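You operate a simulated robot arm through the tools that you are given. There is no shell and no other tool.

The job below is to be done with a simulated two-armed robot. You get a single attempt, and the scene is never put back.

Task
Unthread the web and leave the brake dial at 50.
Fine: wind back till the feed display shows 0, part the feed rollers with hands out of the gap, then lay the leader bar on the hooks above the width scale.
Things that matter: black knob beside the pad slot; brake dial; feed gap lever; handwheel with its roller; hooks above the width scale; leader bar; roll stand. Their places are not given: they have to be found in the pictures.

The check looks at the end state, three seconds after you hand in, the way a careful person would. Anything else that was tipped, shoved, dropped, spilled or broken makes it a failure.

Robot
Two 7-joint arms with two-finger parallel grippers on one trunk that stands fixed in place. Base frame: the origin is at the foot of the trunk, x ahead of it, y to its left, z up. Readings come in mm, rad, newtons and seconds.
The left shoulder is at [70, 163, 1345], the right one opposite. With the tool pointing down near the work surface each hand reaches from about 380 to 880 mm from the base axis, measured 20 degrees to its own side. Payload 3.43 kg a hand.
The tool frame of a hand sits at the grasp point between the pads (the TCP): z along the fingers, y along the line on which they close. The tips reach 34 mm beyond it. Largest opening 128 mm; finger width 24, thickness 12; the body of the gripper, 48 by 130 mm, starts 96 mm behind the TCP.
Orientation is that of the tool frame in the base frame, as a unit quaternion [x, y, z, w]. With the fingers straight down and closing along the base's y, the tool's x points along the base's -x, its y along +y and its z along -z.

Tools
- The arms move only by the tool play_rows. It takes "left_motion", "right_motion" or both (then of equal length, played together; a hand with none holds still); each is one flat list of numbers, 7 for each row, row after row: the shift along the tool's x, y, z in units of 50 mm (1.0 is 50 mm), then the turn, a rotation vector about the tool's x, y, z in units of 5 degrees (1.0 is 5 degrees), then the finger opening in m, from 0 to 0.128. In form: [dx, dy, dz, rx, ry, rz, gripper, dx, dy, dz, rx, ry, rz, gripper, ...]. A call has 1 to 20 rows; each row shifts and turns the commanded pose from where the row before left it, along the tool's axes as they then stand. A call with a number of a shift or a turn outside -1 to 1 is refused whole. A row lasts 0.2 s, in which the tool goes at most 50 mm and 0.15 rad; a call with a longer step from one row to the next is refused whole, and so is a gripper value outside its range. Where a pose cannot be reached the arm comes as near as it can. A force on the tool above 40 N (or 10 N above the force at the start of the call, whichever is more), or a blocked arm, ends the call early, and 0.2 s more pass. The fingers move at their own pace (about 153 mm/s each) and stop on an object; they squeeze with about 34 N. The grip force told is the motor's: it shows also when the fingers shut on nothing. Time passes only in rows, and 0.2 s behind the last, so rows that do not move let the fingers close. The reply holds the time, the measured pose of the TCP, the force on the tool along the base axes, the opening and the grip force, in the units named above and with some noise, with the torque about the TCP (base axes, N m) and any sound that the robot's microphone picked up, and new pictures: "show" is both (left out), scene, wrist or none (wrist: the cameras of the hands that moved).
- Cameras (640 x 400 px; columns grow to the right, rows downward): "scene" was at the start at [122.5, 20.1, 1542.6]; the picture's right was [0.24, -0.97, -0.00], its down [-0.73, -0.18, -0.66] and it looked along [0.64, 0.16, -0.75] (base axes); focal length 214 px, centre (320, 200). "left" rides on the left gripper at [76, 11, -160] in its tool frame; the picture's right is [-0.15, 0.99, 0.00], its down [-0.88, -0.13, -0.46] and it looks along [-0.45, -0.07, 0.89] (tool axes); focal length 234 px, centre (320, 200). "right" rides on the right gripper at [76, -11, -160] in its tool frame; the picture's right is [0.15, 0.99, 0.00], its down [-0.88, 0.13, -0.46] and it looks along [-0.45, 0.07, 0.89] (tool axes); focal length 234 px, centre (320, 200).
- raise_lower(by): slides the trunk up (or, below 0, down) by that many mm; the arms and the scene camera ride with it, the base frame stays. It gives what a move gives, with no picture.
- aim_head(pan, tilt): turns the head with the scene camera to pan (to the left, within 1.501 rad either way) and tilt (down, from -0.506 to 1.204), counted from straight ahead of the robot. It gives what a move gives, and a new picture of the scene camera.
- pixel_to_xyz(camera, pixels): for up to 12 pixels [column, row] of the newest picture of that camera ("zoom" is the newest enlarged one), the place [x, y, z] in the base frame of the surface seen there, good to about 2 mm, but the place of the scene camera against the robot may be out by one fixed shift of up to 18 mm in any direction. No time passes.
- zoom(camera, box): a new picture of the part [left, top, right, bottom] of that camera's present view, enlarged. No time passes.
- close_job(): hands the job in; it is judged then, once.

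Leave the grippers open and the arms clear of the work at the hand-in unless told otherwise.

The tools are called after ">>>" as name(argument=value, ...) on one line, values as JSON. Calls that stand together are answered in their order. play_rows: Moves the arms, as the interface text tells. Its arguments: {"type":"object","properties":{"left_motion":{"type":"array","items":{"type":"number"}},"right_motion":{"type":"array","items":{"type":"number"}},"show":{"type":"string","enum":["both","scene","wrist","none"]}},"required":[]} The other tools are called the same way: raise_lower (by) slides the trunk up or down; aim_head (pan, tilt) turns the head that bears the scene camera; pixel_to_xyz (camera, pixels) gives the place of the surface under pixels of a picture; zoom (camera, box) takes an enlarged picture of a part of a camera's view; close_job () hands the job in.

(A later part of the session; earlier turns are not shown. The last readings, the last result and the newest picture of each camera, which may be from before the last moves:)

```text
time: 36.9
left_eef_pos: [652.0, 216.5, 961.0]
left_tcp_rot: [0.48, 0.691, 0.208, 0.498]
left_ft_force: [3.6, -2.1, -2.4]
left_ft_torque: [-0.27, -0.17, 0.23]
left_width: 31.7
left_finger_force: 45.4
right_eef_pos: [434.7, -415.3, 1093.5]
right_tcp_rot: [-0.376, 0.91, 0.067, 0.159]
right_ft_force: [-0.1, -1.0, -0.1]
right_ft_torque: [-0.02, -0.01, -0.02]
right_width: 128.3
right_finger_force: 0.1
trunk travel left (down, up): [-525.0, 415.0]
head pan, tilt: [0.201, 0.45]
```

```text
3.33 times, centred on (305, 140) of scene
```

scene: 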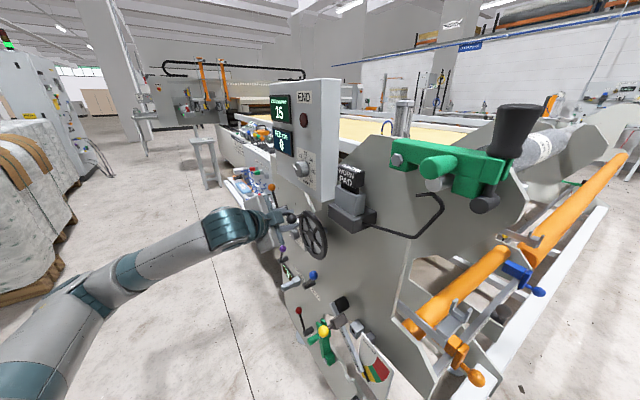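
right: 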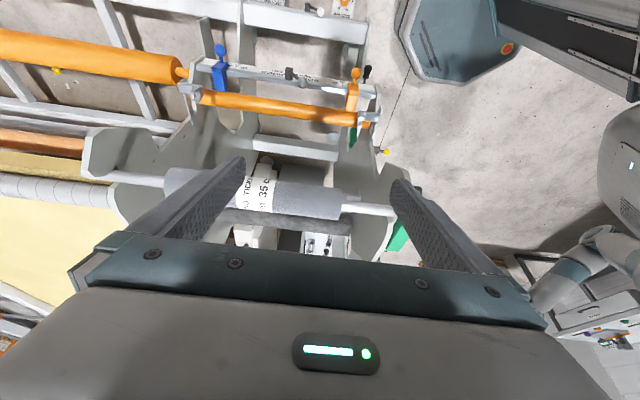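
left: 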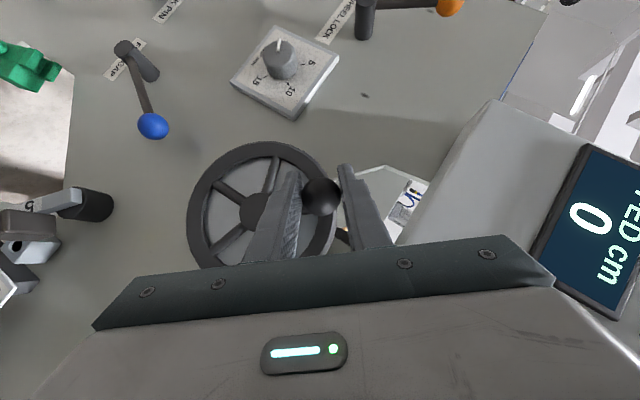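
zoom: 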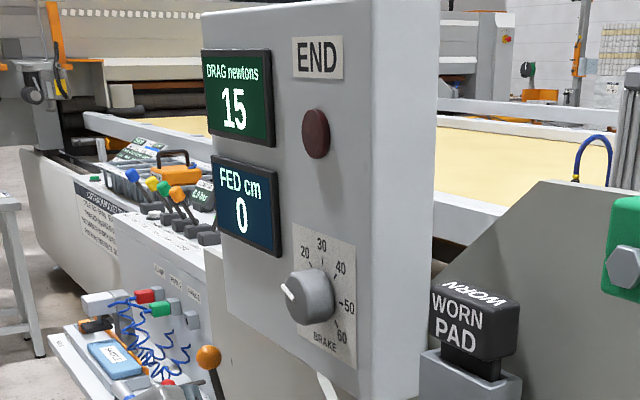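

FED now shows 0. The display seems to step in 5s, so I'll turn about 15° further to sit well inside the 0 reading rather than on its edge.

>>> play_rows(left_motion=[-0.088, -0.008, -0.074, -0.644, 0, 0.765, 0.02, -0.088, -0.008, -0.074, -0.644, 0, 0.765, 0.02, -0.088, -0.008, -0.074, -0.644, 0, 0.765, 0.02], show="both")

>>> zoom(camera="scene", box=[260, 80, 350, 200])

>>> zoom(camera="scene", box=[360, 80, 640, 260])

```text
time: 37.7
left_eef_pos: [641.6, 206.3, 969.7]
left_tcp_rot: [0.502, 0.621, 0.314, 0.513]
left_ft_force: [-9.1, -4.5, -16.0]
left_ft_torque: [-0.3, 0.08, 0.21]
left_width: 31.5
left_finger_force: 45.2
right_eef_pos: [435.1, -415.7, 1093.2]
right_tcp_rot: [-0.376, 0.91, 0.066, 0.16]
right_ft_force: [-0.3, -0.4, 0.4]
right_ft_torque: [0.0, -0.01, 0.02]
right_width: 128.0
right_finger_force: 0.0
trunk travel left (down, up): [-525.0, 415.0]
head pan, tilt: [0.201, 0.45]
```

scene: 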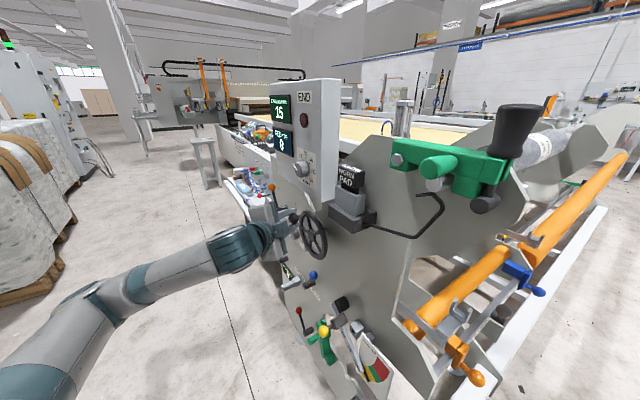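
left: 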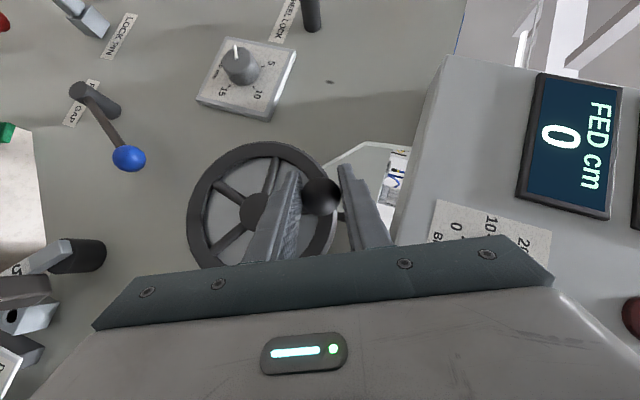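

```text
3.33 times, centred on (305, 140) of scene
```

zoom: 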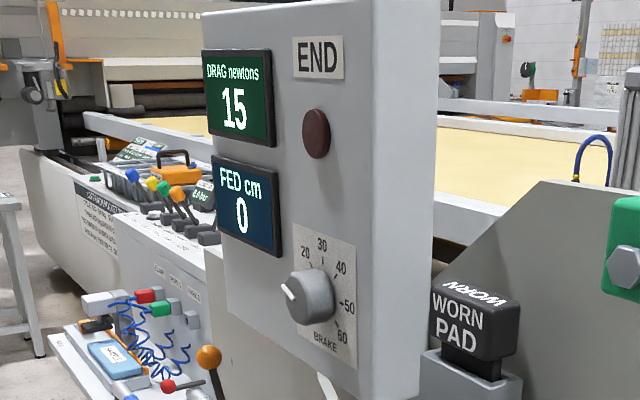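

```text
2.22 times, centred on (500, 170) of scene
```

zoom: 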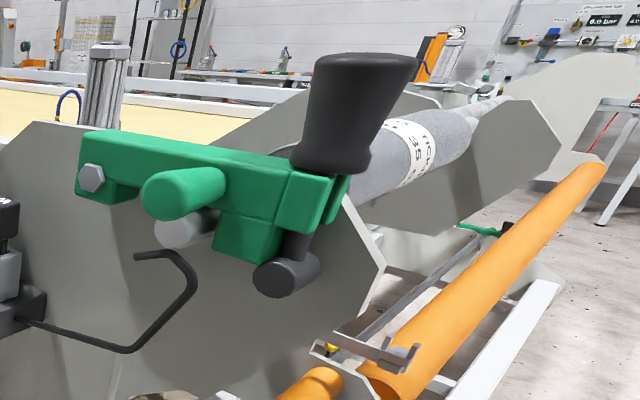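

FED holds at 0. I'll open the fingers and back straight out from the ball.

>>> play_rows(left_motion=[0, 0, 0, 0, 0, 0, 0.07, 0, 0, 0, 0, 0, 0, 0.07, 0, 0, -0.5, 0, 0, 0, 0.07, 0, 0, -0.7, 0, 0, 0, 0.07, 0, 0, -0.7, 0, 0, 0, 0.07, 0, 0, -0.7, 0, 0, 0, 0.07], show="both")

>>> zoom(camera="scene", box=[260, 80, 350, 200])

```text
time: 39.1
left_eef_pos: [605.3, 224.9, 1011.7]
left_tcp_rot: [0.5, 0.621, 0.316, 0.514]
left_ft_force: [-0.1, -0.9, 0.5]
left_ft_torque: [0.0, 0.02, 0.01]
left_width: 70.4
left_finger_force: 0.0
left hand out of reach, approached as far as the arm can: row 4, 5, 6
right_eef_pos: [433.9, -416.1, 1092.2]
right_tcp_rot: [-0.376, 0.91, 0.066, 0.161]
right_ft_force: [0.2, 0.6, -0.2]
right_ft_torque: [-0.01, 0.01, 0.02]
right_width: 128.0
right_finger_force: 0.0
trunk travel left (down, up): [-525.0, 415.0]
head pan, tilt: [0.201, 0.45]
```

scene: 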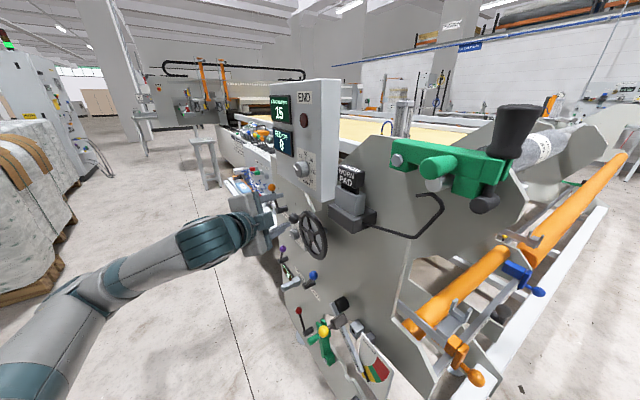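
left: 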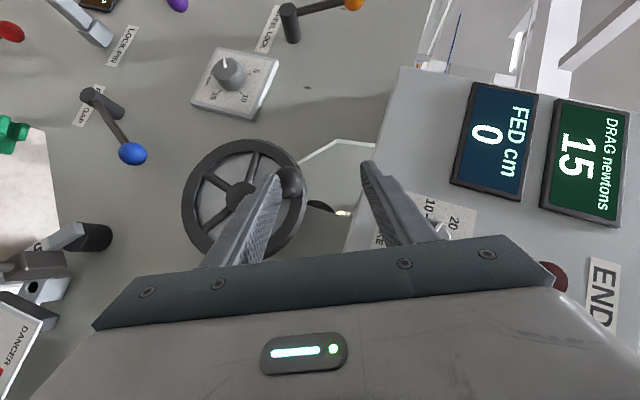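

```text
3.33 times, centred on (305, 140) of scene
```

zoom: 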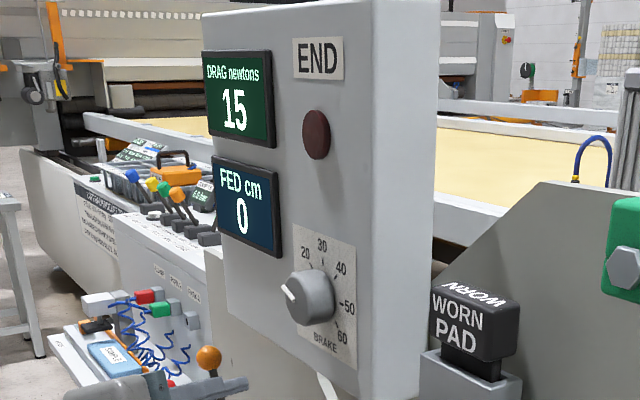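

FED stays at 0 with the hand off. I'll move the left hand outward from the plate while undoing the wrist rotation.

>>> play_rows(left_motion=[0.43, 0, -0.51, 0.644, 0, -0.765, 0.07, 0.43, 0, -0.51, 0.644, 0, -0.765, 0.07, 0.43, 0, -0.51, 0.644, 0, -0.765, 0.07, 0.43, 0, -0.51, 0.644, 0, -0.765, 0.07, 0, 0, 0, 0.644, 0, -0.765, 0.07, 0, 0, 0, 0.644, 0, -0.765, 0.07, 0, 0, 0, 0.644, 0, -0.765, 0.07, 0, 0, 0, 0.644, 0, -0.765, 0.07, 0, 0, 0, 0.644, 0, -0.765, 0.07, 0, 0, 0, 0.644, 0, -0.765, 0.07, 0, 0, 0, 0.644, 0, -0.765, 0.07, 0, 0, 0, 0.644, 0, -0.765, 0.07, 0, 0, 0, 0.644, 0, -0.765, 0.07], show="both")

```text
time: 41.9
left_eef_pos: [541.1, 326.3, 1015.1]
left_tcp_rot: [0.345, 0.838, -0.162, 0.391]
left_ft_force: [0.0, 0.3, -0.3]
left_ft_torque: [0.01, -0.01, 0.03]
left_width: 69.9
left_finger_force: 0.0
left hand out of reach, approached as far as the arm can: row 1, 2, 3
right_eef_pos: [433.7, -414.1, 1094.6]
right_tcp_rot: [-0.376, 0.91, 0.067, 0.161]
right_ft_force: [-0.6, -0.1, -0.3]
right_ft_torque: [-0.01, 0.0, 0.01]
right_width: 128.0
right_finger_force: 0.0
trunk travel left (down, up): [-525.0, 415.0]
head pan, tilt: [0.201, 0.45]
```

scene: 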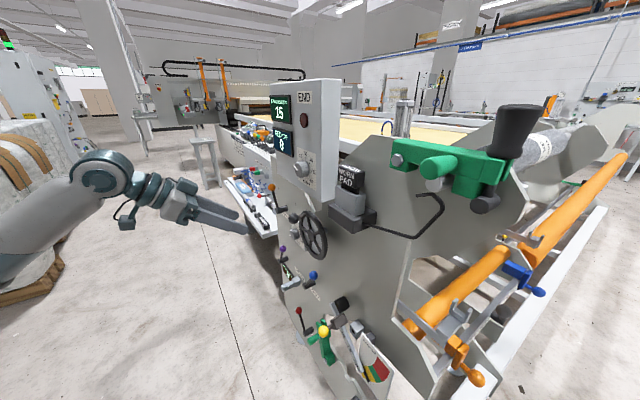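
left: 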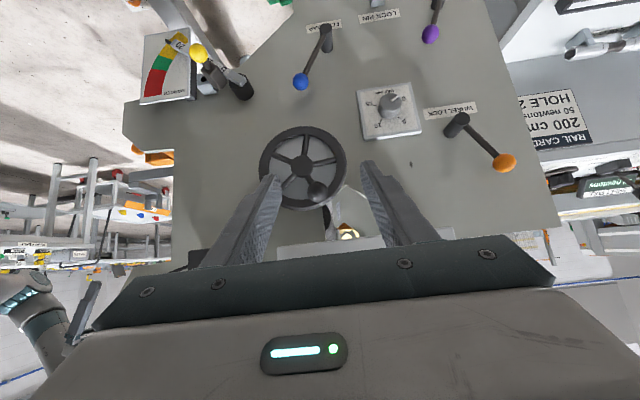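

The left hand is clear. Next is the FEED GAP lever (blue ball at picture (302,82)). I'll move the left hand to a standoff on a slanted line toward that ball and measure it up close.

>>> play_rows(left_motion=[0.352, -0.125, 0.793, 0, 0, 0, 0.07, 0.352, -0.125, 0.793, 0, 0, 0, 0.07, 0.352, -0.125, 0.793, 0, 0, 0, 0.07, 0.352, -0.125, 0.793, 0, 0, 0, 0.07, 0, 0, 0, 0, 0, 0, 0.07], show="wrist")

```text
time: 43.1
left_eef_pos: [576.1, 253.4, 858.4]
left_tcp_rot: [0.345, 0.838, -0.161, 0.391]
left_ft_force: [0.0, -0.8, 0.0]
left_ft_torque: [0.02, 0.0, 0.02]
left_width: 70.0
left_finger_force: 0.0
right_eef_pos: [433.9, -415.0, 1093.1]
right_tcp_rot: [-0.376, 0.91, 0.067, 0.16]
right_ft_force: [0.0, -0.5, -0.3]
right_ft_torque: [-0.02, -0.03, 0.0]
right_width: 128.0
right_finger_force: 0.0
trunk travel left (down, up): [-525.0, 415.0]
head pan, tilt: [0.201, 0.45]
```

left: 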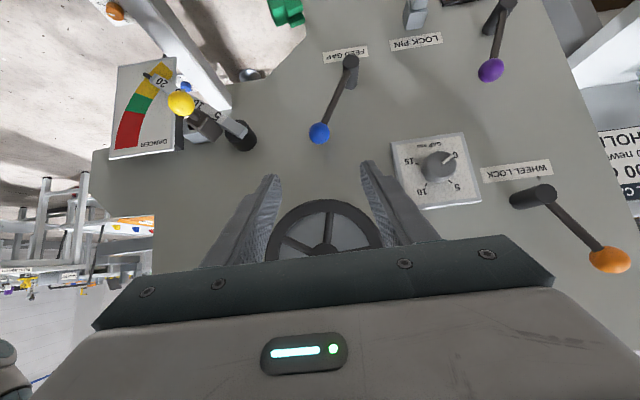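

>>> pixel_to_xyz(camera="left", pixels=[[319, 133], [314, 133], [325, 133], [320, 126], [319, 140], [350, 63], [351, 75], [352, 82], [335, 100], [345, 50], [300, 160], [400, 100]])

>>> zoom(camera="left", box=[290, 30, 410, 160])

>>> zoom(camera="left", box=[390, 120, 490, 220])

```text
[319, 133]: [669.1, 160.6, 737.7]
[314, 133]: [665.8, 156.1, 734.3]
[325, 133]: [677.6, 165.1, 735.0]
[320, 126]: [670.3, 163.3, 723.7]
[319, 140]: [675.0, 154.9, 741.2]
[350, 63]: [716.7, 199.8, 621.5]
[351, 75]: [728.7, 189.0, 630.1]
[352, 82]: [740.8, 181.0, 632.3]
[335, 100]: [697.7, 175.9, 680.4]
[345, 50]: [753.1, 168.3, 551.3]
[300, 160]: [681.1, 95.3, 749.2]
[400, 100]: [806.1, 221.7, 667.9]
```

```text
3.08 times, centred on (350, 95) of left
```

zoom: 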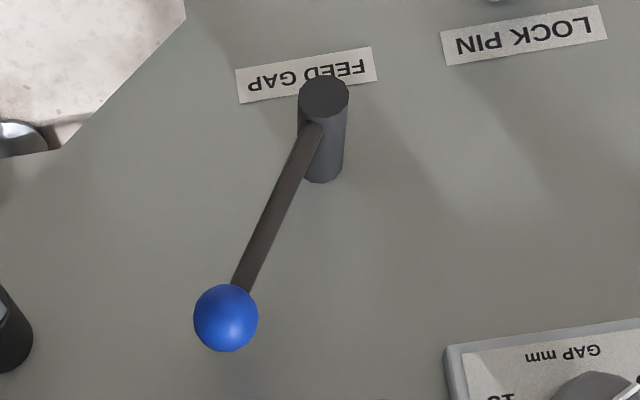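

```text
4.00 times, centred on (440, 170) of left
```

zoom: 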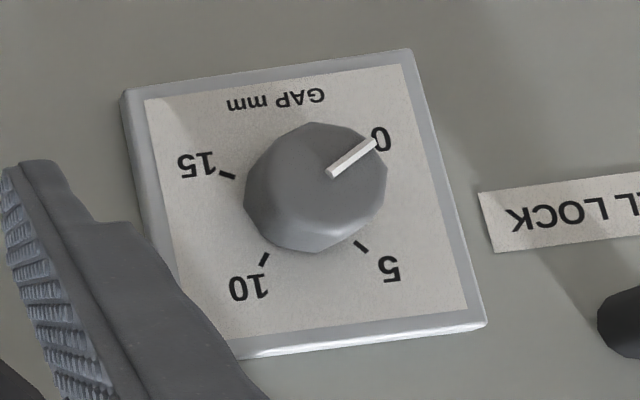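

The blue ball centre is about u=585, w=-375, z=730 and its pivot about u=647, z=621. Before approaching, I'll check where the black cylinder at (243,137) and the yellow ball at (180,102) are, for clearance.

>>> pixel_to_xyz(camera="left", pixels=[[243, 137], [232, 128], [205, 118], [180, 102], [250, 145], [196, 128], [215, 150]])

>>> zoom(camera="left", box=[100, 50, 270, 170])

```text
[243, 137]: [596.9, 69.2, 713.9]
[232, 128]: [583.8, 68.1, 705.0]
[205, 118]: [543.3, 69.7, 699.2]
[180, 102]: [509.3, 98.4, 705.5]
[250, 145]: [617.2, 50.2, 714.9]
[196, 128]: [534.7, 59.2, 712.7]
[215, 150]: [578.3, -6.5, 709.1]
```

```text
3.33 times, centred on (185, 110) of left
```

zoom: 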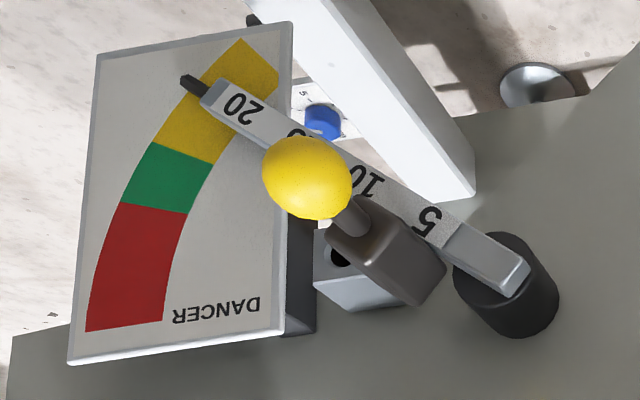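

Those are well clear (u≈470 and below). I'll go in along the tool axis to cage the blue ball between the fingers, without squeezing yet.

>>> play_rows(left_motion=[0.019, 0, 0.732, 0, 0, 0, 0.06, 0.019, 0, 0.732, 0, 0, 0, 0.06, 0.019, 0, 0.732, 0, 0, 0, 0.06, 0.019, 0, 0.732, 0, 0, 0, 0.06, 0.019, 0, 0.732, 0, 0, 0, 0.06, 0, 0, 0, 0, 0, 0, 0.06], show="both")

>>> zoom(camera="left", box=[220, 80, 420, 260])

```text
time: 44.5
left_eef_pos: [675.8, 158.0, 740.6]
left_tcp_rot: [0.344, 0.838, -0.16, 0.391]
left_ft_force: [-0.6, 0.9, 0.1]
left_ft_torque: [-0.02, -0.02, -0.02]
left_width: 59.8
left_finger_force: 0.0
right_eef_pos: [433.9, -415.6, 1092.9]
right_tcp_rot: [-0.376, 0.91, 0.066, 0.161]
right_ft_force: [-0.4, 0.3, 0.5]
right_ft_torque: [0.01, -0.01, -0.04]
right_width: 128.1
right_finger_force: 0.0
trunk travel left (down, up): [-525.0, 415.0]
head pan, tilt: [0.201, 0.45]
```

scene: 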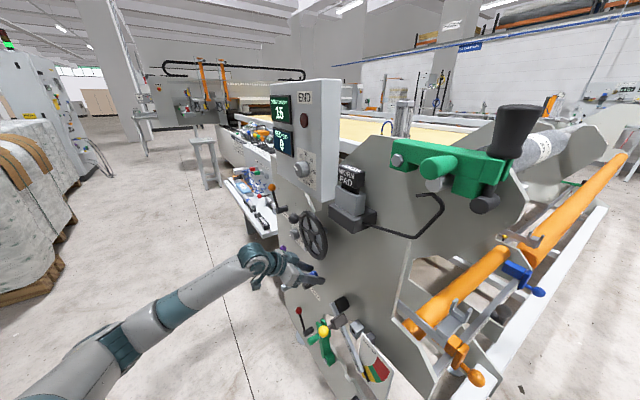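
left: 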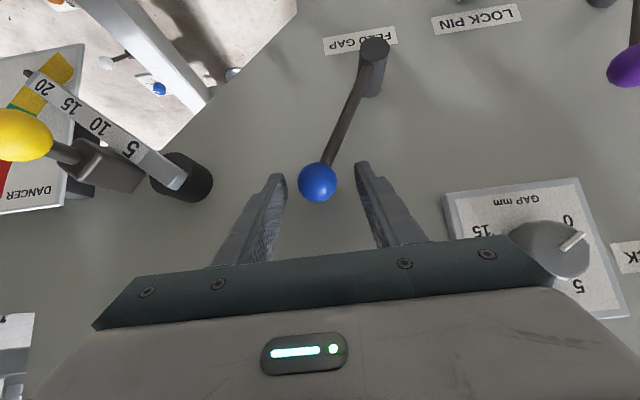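

```text
2.22 times, centred on (320, 170) of left
```

zoom: 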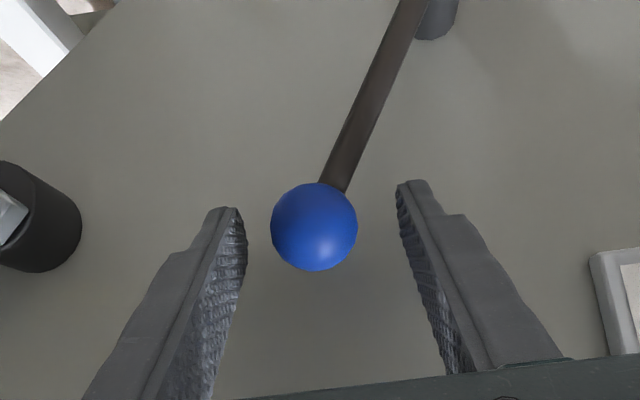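

The ball is caged between the fingers near the tips. I'll narrow the cage to 36 mm and swing the lever along its arc toward +u (over the top), watching force and the gap dial.

>>> play_rows(left_motion=[0, -0.05, 0.08, 0, 0, 0, 0.036, 0, 0, 0, 0, 0, 0, 0.036, -0.109, 0.298, -0.091, 0, 0, 0, 0.036, -0.078, 0.308, -0.066, 0, 0, 0, 0.036, -0.047, 0.318, -0.04, 0, 0, 0, 0.036, -0.015, 0.324, -0.013, 0, 0, 0, 0.036], show="both")

>>> zoom(camera="left", box=[200, 0, 440, 260])

```text
time: 45.9
left_eef_pos: [720.8, 200.5, 752.3]
left_tcp_rot: [0.344, 0.838, -0.16, 0.391]
left_ft_force: [-1.2, -1.8, 0.8]
left_ft_torque: [0.0, 0.0, 0.01]
left_width: 36.6
left_finger_force: 0.4
right_eef_pos: [434.9, -415.1, 1093.5]
right_tcp_rot: [-0.376, 0.91, 0.067, 0.16]
right_ft_force: [0.4, -0.3, 0.3]
right_ft_torque: [0.0, -0.02, -0.02]
right_width: 128.3
right_finger_force: 0.2
trunk travel left (down, up): [-525.0, 415.0]
head pan, tilt: [0.201, 0.45]
```

scene: 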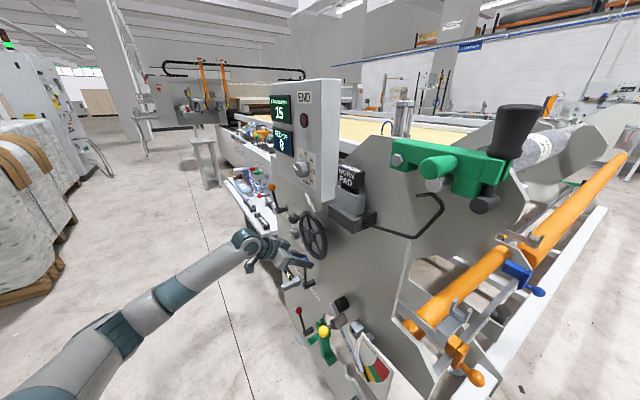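
left: 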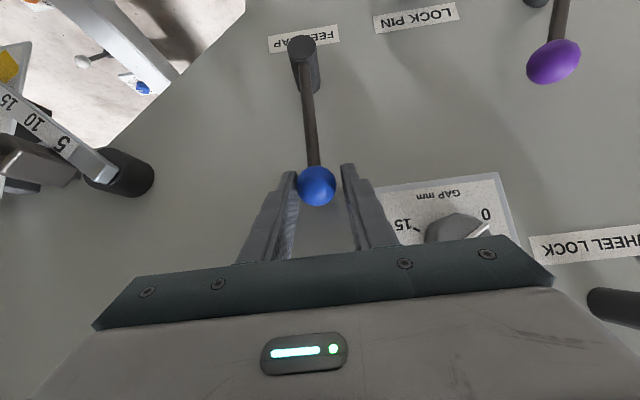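

```text
1.54 times, centred on (320, 130) of left
```

zoom: 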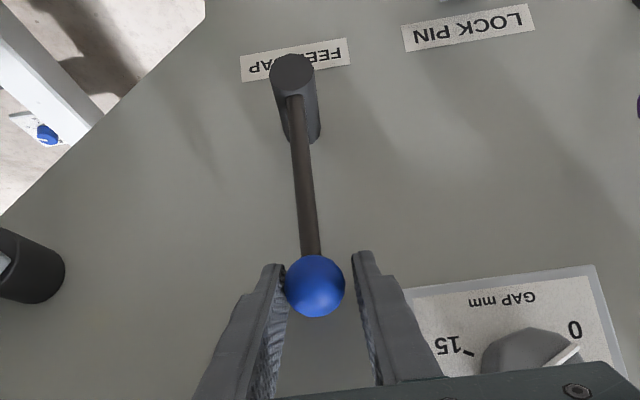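

The lever swung to vertical easily (1–2 N). I'll continue the arc down to the other side.

>>> play_rows(left_motion=[0.017, 0.324, 0.014, 0, 0, 0, 0.036, 0.049, 0.32, 0.041, 0, 0, 0, 0.036, 0.08, 0.306, 0.067, 0, 0, 0, 0.036, 0.113, 0.3, 0.095, 0, 0, 0, 0.036], show="both")

>>> zoom(camera="left", box=[200, 0, 440, 260])

```text
time: 46.9
left_eef_pos: [764.3, 243.2, 733.1]
left_tcp_rot: [0.345, 0.838, -0.16, 0.391]
left_ft_force: [0.2, -1.1, 0.1]
left_ft_torque: [-0.02, -0.01, 0.02]
left_width: 36.4
left_finger_force: 0.0
right_eef_pos: [434.6, -414.6, 1093.0]
right_tcp_rot: [-0.376, 0.91, 0.067, 0.16]
right_ft_force: [-0.1, -0.5, -1.1]
right_ft_torque: [-0.02, -0.02, 0.0]
right_width: 127.9
right_finger_force: 0.1
trunk travel left (down, up): [-525.0, 415.0]
head pan, tilt: [0.201, 0.45]
```

scene: 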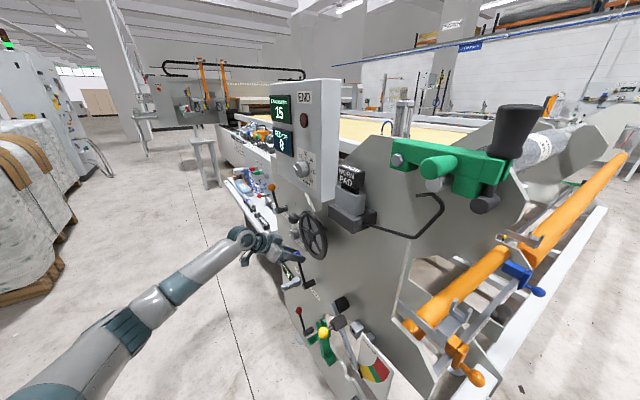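
left: 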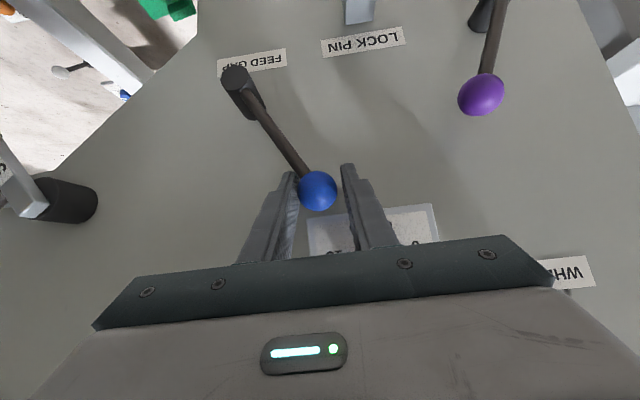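

```text
1.54 times, centred on (320, 130) of left
```

zoom: 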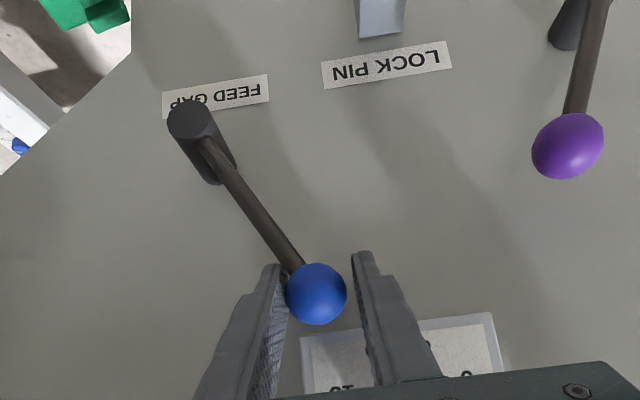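

The lever is now about 30° past vertical, mirroring its starting angle. I'll nudge it a little further to find out whether it is at its stop.

>>> play_rows(left_motion=[0.05, 0.1, 0.042, 0, 0, 0, 0.036, 0.05, 0.1, 0.042, 0, 0, 0, 0.036, 0.05, 0.1, 0.042, 0, 0, 0, 0.036], show="wrist")

>>> zoom(camera="left", box=[200, 0, 440, 260])

```text
time: 47.7
left_eef_pos: [772.2, 247.7, 730.7]
left_tcp_rot: [0.346, 0.836, -0.161, 0.394]
left_ft_force: [-15.6, -15.4, 17.4]
left_ft_torque: [-0.55, 0.48, -0.15]
left_width: 48.7
left_finger_force: 10.9
right_eef_pos: [431.2, -417.4, 1094.4]
right_tcp_rot: [-0.376, 0.91, 0.067, 0.163]
right_ft_force: [0.7, 0.1, 0.2]
right_ft_torque: [-0.01, 0.0, 0.01]
right_width: 128.2
right_finger_force: 0.2
trunk travel left (down, up): [-525.0, 415.0]
head pan, tilt: [0.201, 0.45]
```

left: 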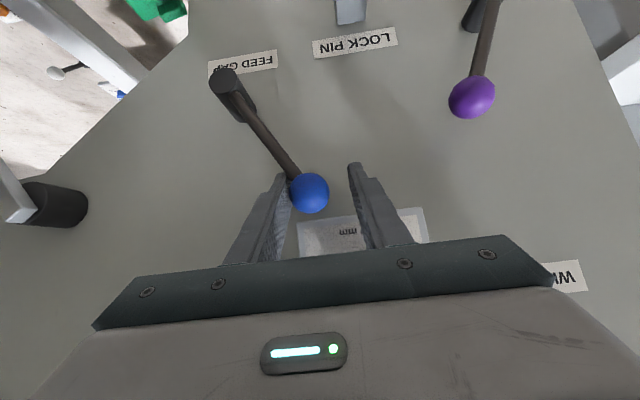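

```text
1.54 times, centred on (320, 130) of left
```

zoom: 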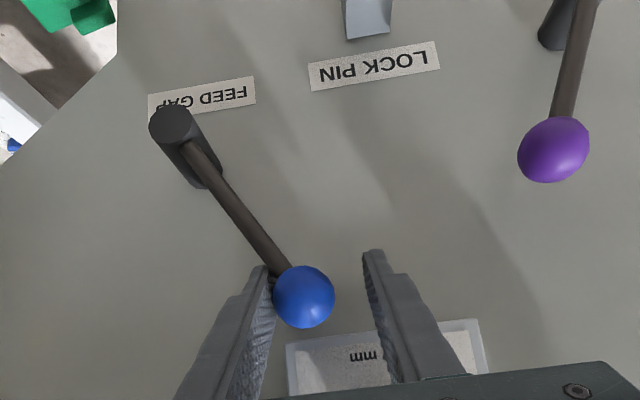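

The fingers were pushed open at the end, so the lever is at its stop. I'll open and back out along the tool axis.

>>> play_rows(left_motion=[0, -0.04, 0, 0, 0, 0, 0.08, 0, 0, 0, 0, 0, 0, 0.08, 0, 0, -0.5, 0, 0, 0, 0.08, 0, 0, -0.8, 0, 0, 0, 0.08, 0, 0, -0.8, 0, 0, 0, 0.08, 0, 0, -0.8, 0, 0, 0, 0.08, 0, 0, -0.8, 0, 0, 0, 0.08], show="both")

>>> zoom(camera="scene", box=[250, 80, 350, 330])

```text
time: 49.3
left_eef_pos: [671.1, 353.8, 845.8]
left_tcp_rot: [0.345, 0.838, -0.161, 0.391]
left_ft_force: [-0.6, -0.4, -0.3]
left_ft_torque: [0.02, 0.03, 0.02]
left_width: 80.0
left_finger_force: 0.1
right_eef_pos: [433.1, -415.7, 1093.1]
right_tcp_rot: [-0.376, 0.91, 0.067, 0.161]
right_ft_force: [-0.5, 0.1, 0.9]
right_ft_torque: [-0.03, -0.04, 0.01]
right_width: 128.2
right_finger_force: 0.0
trunk travel left (down, up): [-525.0, 415.0]
head pan, tilt: [0.201, 0.45]
```

scene: 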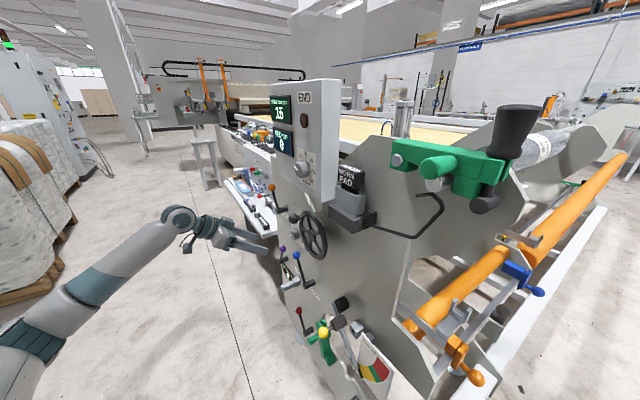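
left: 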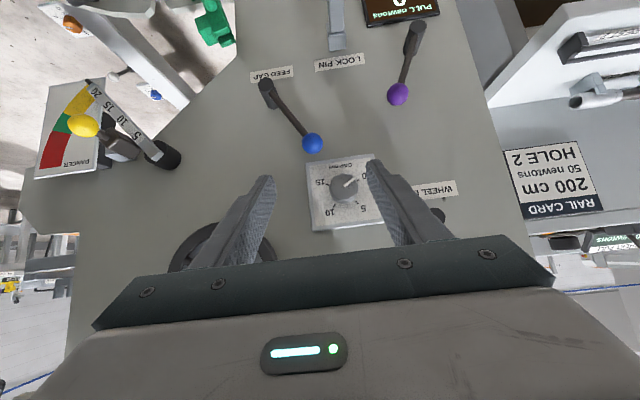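

```text
1.60 times, centred on (300, 205) of scene
```

zoom: 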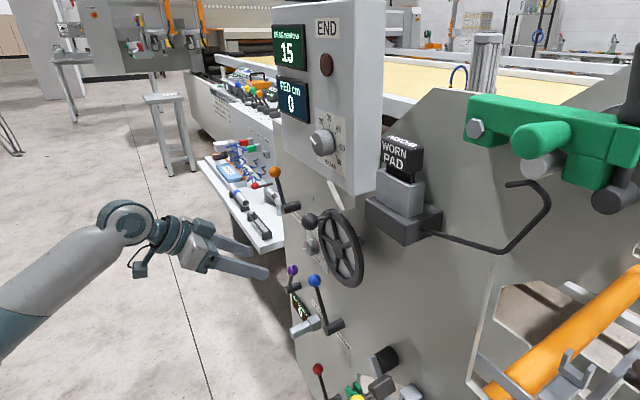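

The FEED GAP lever stays thrown over. I'll use the same left hand for the brake dial, moving up to a standoff in front of it (dial about u=586, w=-334, z=1117) and keeping well outside the panel.

>>> play_rows(left_motion=[-0.626, -0.307, -0.478, 0, 0, 0, 0.07, -0.626, -0.307, -0.478, 0, 0, 0, 0.07, -0.626, -0.307, -0.478, 0, 0, 0, 0.07, -0.626, -0.307, -0.478, 0, 0, 0, 0.07, -0.626, -0.307, -0.478, 0, 0, 0, 0.07, -0.626, -0.307, -0.478, 0, 0, 0, 0.07, -0.626, -0.307, -0.478, 0, 0, 0, 0.07, -0.626, -0.307, -0.478, 0, 0, 0, 0.07, -0.626, -0.307, -0.478, 0, 0, 0, 0.07], show="both")

```text
time: 51.3
left_eef_pos: [585.4, 240.1, 1202.3]
left_tcp_rot: [0.345, 0.838, -0.161, 0.391]
left_ft_force: [-1.0, -0.9, 0.0]
left_ft_torque: [0.04, 0.04, 0.04]
left_width: 70.0
left_finger_force: 0.0
right_eef_pos: [434.1, -416.9, 1092.1]
right_tcp_rot: [-0.376, 0.91, 0.068, 0.161]
right_ft_force: [0.3, -0.7, -1.1]
right_ft_torque: [-0.02, -0.02, -0.01]
right_width: 128.0
right_finger_force: 0.1
trunk travel left (down, up): [-525.0, 415.0]
head pan, tilt: [0.201, 0.45]
```

scene: 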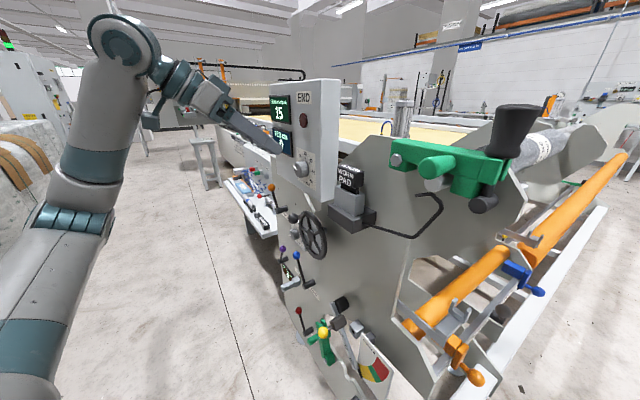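
left: 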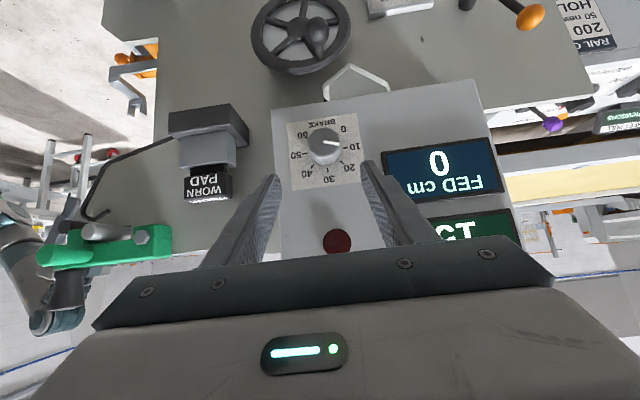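

The standoff was reached. The dial is at about (325,145). I'll measure its face, edge and centre from here.

>>> zoom(camera="left", box=[280, 105, 370, 195])

>>> pixel_to_xyz(camera="left", pixels=[[325, 142], [318, 143], [334, 141], [325, 134], [325, 150], [325, 158], [300, 135], [350, 130], [300, 185], [352, 180], [310, 180], [300, 110]])

```text
4.44 times, centred on (325, 150) of left
```

zoom: 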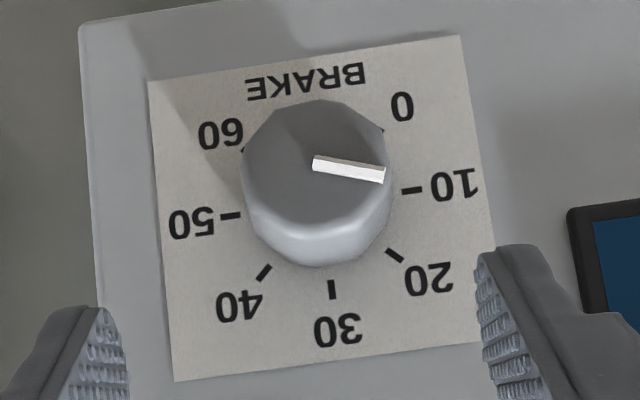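

```text
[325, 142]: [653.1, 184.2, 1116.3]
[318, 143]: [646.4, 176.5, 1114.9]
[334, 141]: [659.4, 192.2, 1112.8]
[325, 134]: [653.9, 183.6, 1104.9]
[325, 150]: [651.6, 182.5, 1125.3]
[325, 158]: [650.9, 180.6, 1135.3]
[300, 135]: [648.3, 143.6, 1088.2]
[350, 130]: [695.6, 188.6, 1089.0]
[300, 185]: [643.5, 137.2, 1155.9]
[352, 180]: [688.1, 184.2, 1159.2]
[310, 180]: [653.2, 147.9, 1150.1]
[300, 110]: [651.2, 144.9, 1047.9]
```

The dial face centre is at about u=589, w=-334, z=1116 with a radius near 20 mm. The pointer is at 15, and reaching 50 needs about 163° clockwise. I'll approach so the pads overlap the sides of the dial, stopping short of the panel face.

>>> play_rows(left_motion=[0.032, 0.03, 0.516, 0, 0, 0, 0.06, 0.032, 0.03, 0.516, 0, 0, 0, 0.06, 0.032, 0.03, 0.516, 0, 0, 0, 0.06, 0.032, 0.03, 0.516, 0, 0, 0, 0.06, 0, 0, 0, 0, 0, 0, 0.06], show="wrist")

>>> zoom(camera="left", box=[240, 120, 400, 260])

```text
time: 52.5
left_eef_pos: [644.2, 193.3, 1129.2]
left_tcp_rot: [0.345, 0.838, -0.16, 0.392]
left_ft_force: [-0.1, -0.2, -0.5]
left_ft_torque: [0.0, -0.01, 0.01]
left_width: 60.1
left_finger_force: 0.0
right_eef_pos: [434.8, -417.2, 1093.2]
right_tcp_rot: [-0.376, 0.91, 0.066, 0.161]
right_ft_force: [1.1, -0.8, -0.3]
right_ft_torque: [0.0, -0.01, -0.02]
right_width: 128.1
right_finger_force: 0.0
trunk travel left (down, up): [-525.0, 415.0]
head pan, tilt: [0.201, 0.45]
```

left: 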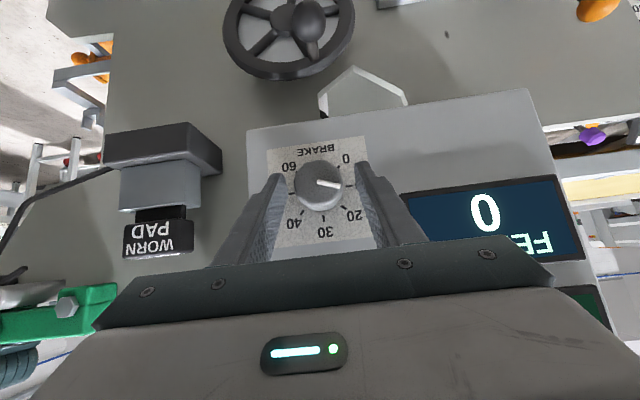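

```text
2.86 times, centred on (320, 190) of left
```

zoom: 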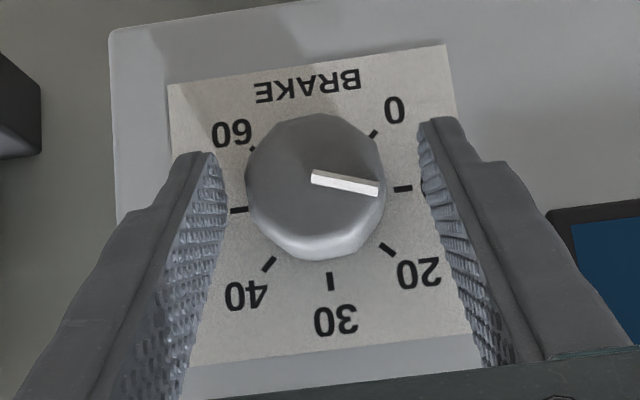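

The dial is between the pads with the pointer at 15. I'll shift 2 mm to centre, close, and turn clockwise 30° as a first test.

>>> play_rows(left_motion=[0, -0.045, 0, 0, 0, 0, 0.03, 0, 0, 0, 0, 0, 0, 0.03, 0, 0, 0, 0, 0, 0, 0.03, 0.001, -0.023, 0.001, -0.644, 0, 0.765, 0.03, 0.001, -0.023, 0.001, -0.644, 0, 0.765, 0.03, 0.001, -0.023, 0.001, -0.644, 0, 0.765, 0.03, 0.001, -0.023, 0.001, -0.644, 0, 0.765, 0.03, 0.001, -0.023, 0.001, -0.644, 0, 0.765, 0.03, 0.001, -0.023, 0.001, -0.644, 0, 0.765, 0.03], show="both")

>>> zoom(camera="left", box=[240, 120, 400, 260])

>>> zoom(camera="scene", box=[260, 80, 350, 200])

```text
time: 54.5
left_eef_pos: [637.6, 185.9, 1126.7]
left_tcp_rot: [0.435, 0.767, 0.062, 0.469]
left_ft_force: [4.8, -2.9, 13.9]
left_ft_torque: [-0.81, -1.0, -0.71]
left_width: 41.4
left_finger_force: 45.7
right_eef_pos: [434.1, -416.9, 1092.4]
right_tcp_rot: [-0.376, 0.91, 0.067, 0.162]
right_ft_force: [-0.7, 0.4, -0.1]
right_ft_torque: [0.01, -0.01, -0.02]
right_width: 127.9
right_finger_force: 0.1
trunk travel left (down, up): [-525.0, 415.0]
head pan, tilt: [0.201, 0.45]
```

scene: 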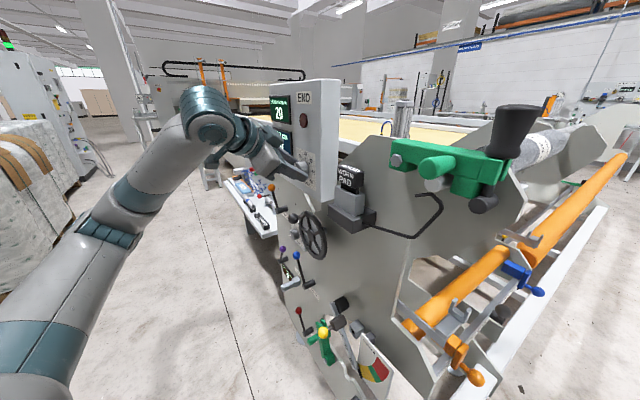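
left: 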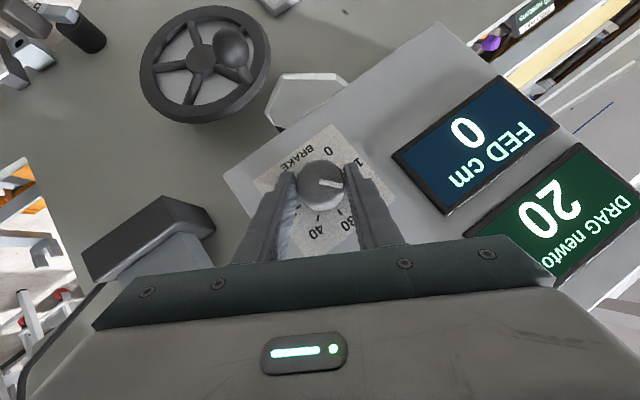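

```text
2.86 times, centred on (320, 190) of left
```

zoom: 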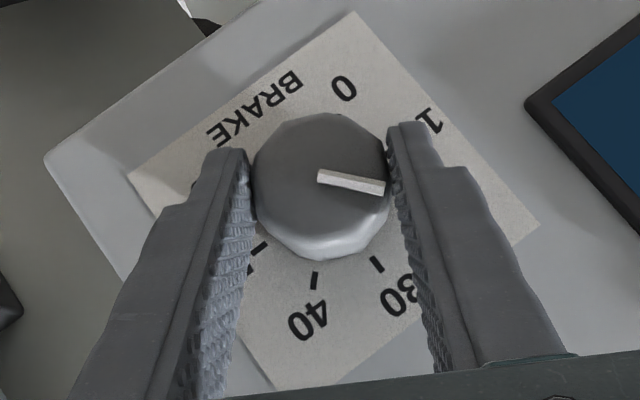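

```text
3.33 times, centred on (305, 140) of scene
```

zoom: 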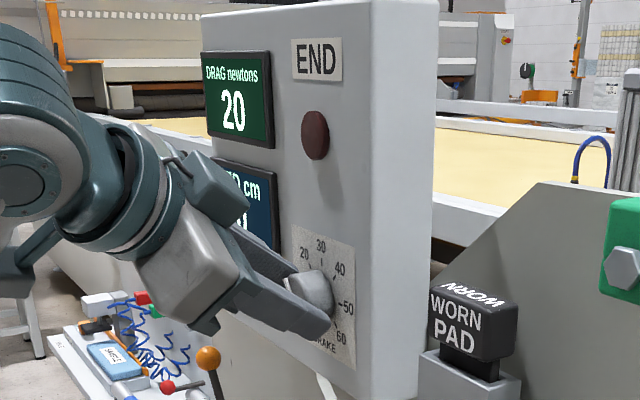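

DRAG now reads 20, so the dial is following. I'll continue another 35° with this grip.

>>> play_rows(left_motion=[0.001, -0.023, 0.001, -0.644, 0, 0.765, 0.03, 0.001, -0.023, 0.001, -0.644, 0, 0.765, 0.03, 0.001, -0.023, 0.001, -0.644, 0, 0.765, 0.03, 0.001, -0.023, 0.001, -0.644, 0, 0.765, 0.03, 0.001, -0.023, 0.001, -0.644, 0, 0.765, 0.03, 0.001, -0.023, 0.001, -0.644, 0, 0.765, 0.03, 0.001, -0.023, 0.001, -0.644, 0, 0.765, 0.03], show="both")

>>> zoom(camera="left", box=[240, 120, 400, 260])

```text
time: 56.1
left_eef_pos: [633.2, 183.0, 1120.3]
left_tcp_rot: [0.5, 0.619, 0.318, 0.516]
left_ft_force: [7.5, -6.8, 24.3]
left_ft_torque: [-0.44, -0.91, -0.98]
left_width: 41.5
left_finger_force: 45.1
right_eef_pos: [432.7, -417.8, 1093.4]
right_tcp_rot: [-0.377, 0.91, 0.066, 0.161]
right_ft_force: [-0.1, 0.8, 0.0]
right_ft_torque: [-0.01, -0.01, 0.0]
right_width: 128.0
right_finger_force: 0.1
trunk travel left (down, up): [-525.0, 415.0]
head pan, tilt: [0.201, 0.45]
```

scene: 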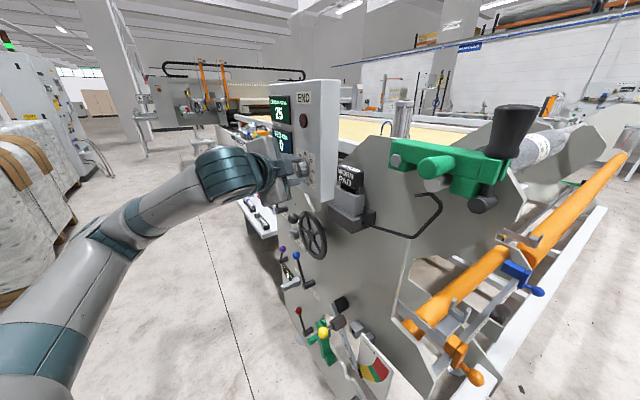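
left: 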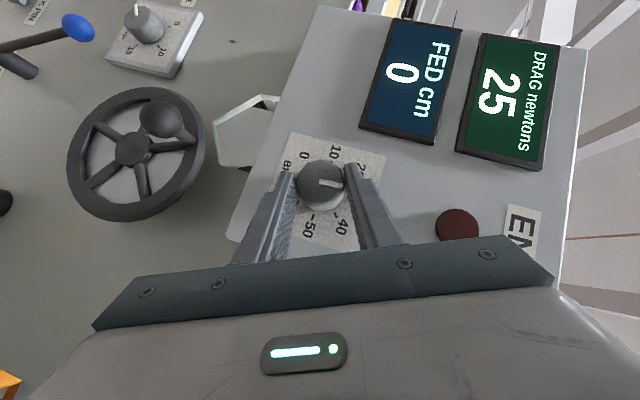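

```text
2.86 times, centred on (320, 190) of left
```

zoom: 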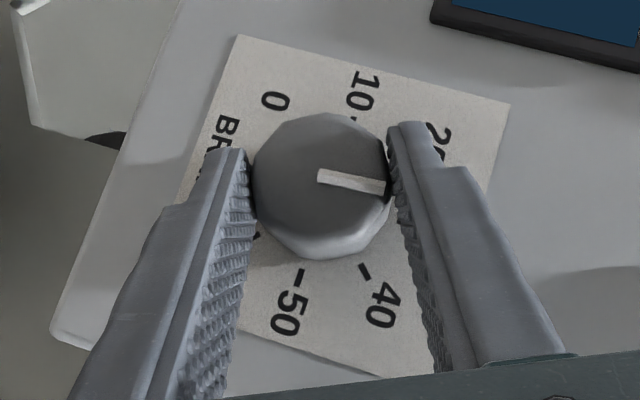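

The pointer is now at about 29–30 (DRAG shows 25). I'll open, rotate the hand back around the dial axis by 65°, and grip again.

>>> play_rows(left_motion=[0, 0, 0, 0, 0, 0, 0.062, 0, 0, 0, 0, 0, 0, 0.062, -0.001, 0.023, -0.001, 0.644, 0, -0.765, 0.062, -0.001, 0.023, -0.001, 0.644, 0, -0.765, 0.062, -0.001, 0.023, -0.001, 0.644, 0, -0.765, 0.062, -0.001, 0.023, -0.001, 0.644, 0, -0.765, 0.062, -0.001, 0.023, -0.001, 0.644, 0, -0.765, 0.062, -0.001, 0.023, -0.001, 0.644, 0, -0.765, 0.062, -0.001, 0.023, -0.001, 0.644, 0, -0.765, 0.062, -0.001, 0.023, -0.001, 0.644, 0, -0.765, 0.062, -0.001, 0.023, -0.001, 0.644, 0, -0.765, 0.062, -0.001, 0.023, -0.001, 0.644, 0, -0.765, 0.062, -0.001, 0.023, -0.001, 0.644, 0, -0.765, 0.062, -0.001, 0.023, -0.001, 0.644, 0, -0.765, 0.062, -0.001, 0.023, -0.001, 0.644, 0, -0.765, 0.062], show="both")

>>> zoom(camera="left", box=[240, 120, 400, 260])

```text
time: 59.3
left_eef_pos: [642.4, 192.7, 1126.8]
left_tcp_rot: [0.344, 0.838, -0.161, 0.392]
left_ft_force: [0.3, 0.4, -0.1]
left_ft_torque: [0.0, -0.02, 0.01]
left_width: 62.2
left_finger_force: 0.1
right_eef_pos: [434.7, -416.0, 1093.1]
right_tcp_rot: [-0.376, 0.91, 0.066, 0.161]
right_ft_force: [1.3, 0.0, -0.2]
right_ft_torque: [-0.01, 0.02, 0.02]
right_width: 128.0
right_finger_force: 0.1
trunk travel left (down, up): [-525.0, 415.0]
head pan, tilt: [0.201, 0.45]
```

scene: 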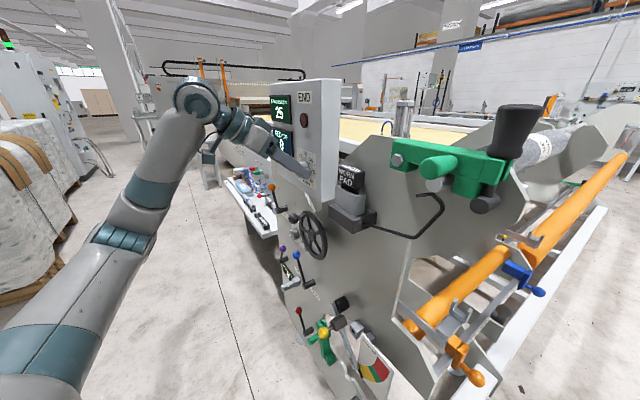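
left: 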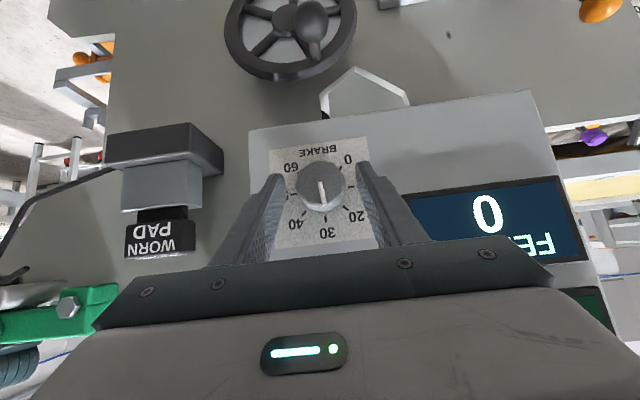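

```text
2.86 times, centred on (320, 190) of left
```

zoom: 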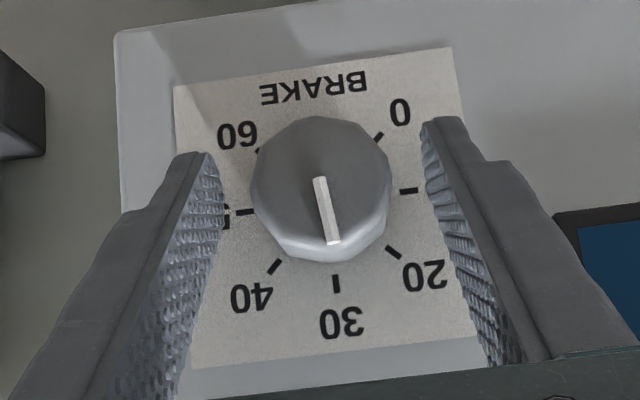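

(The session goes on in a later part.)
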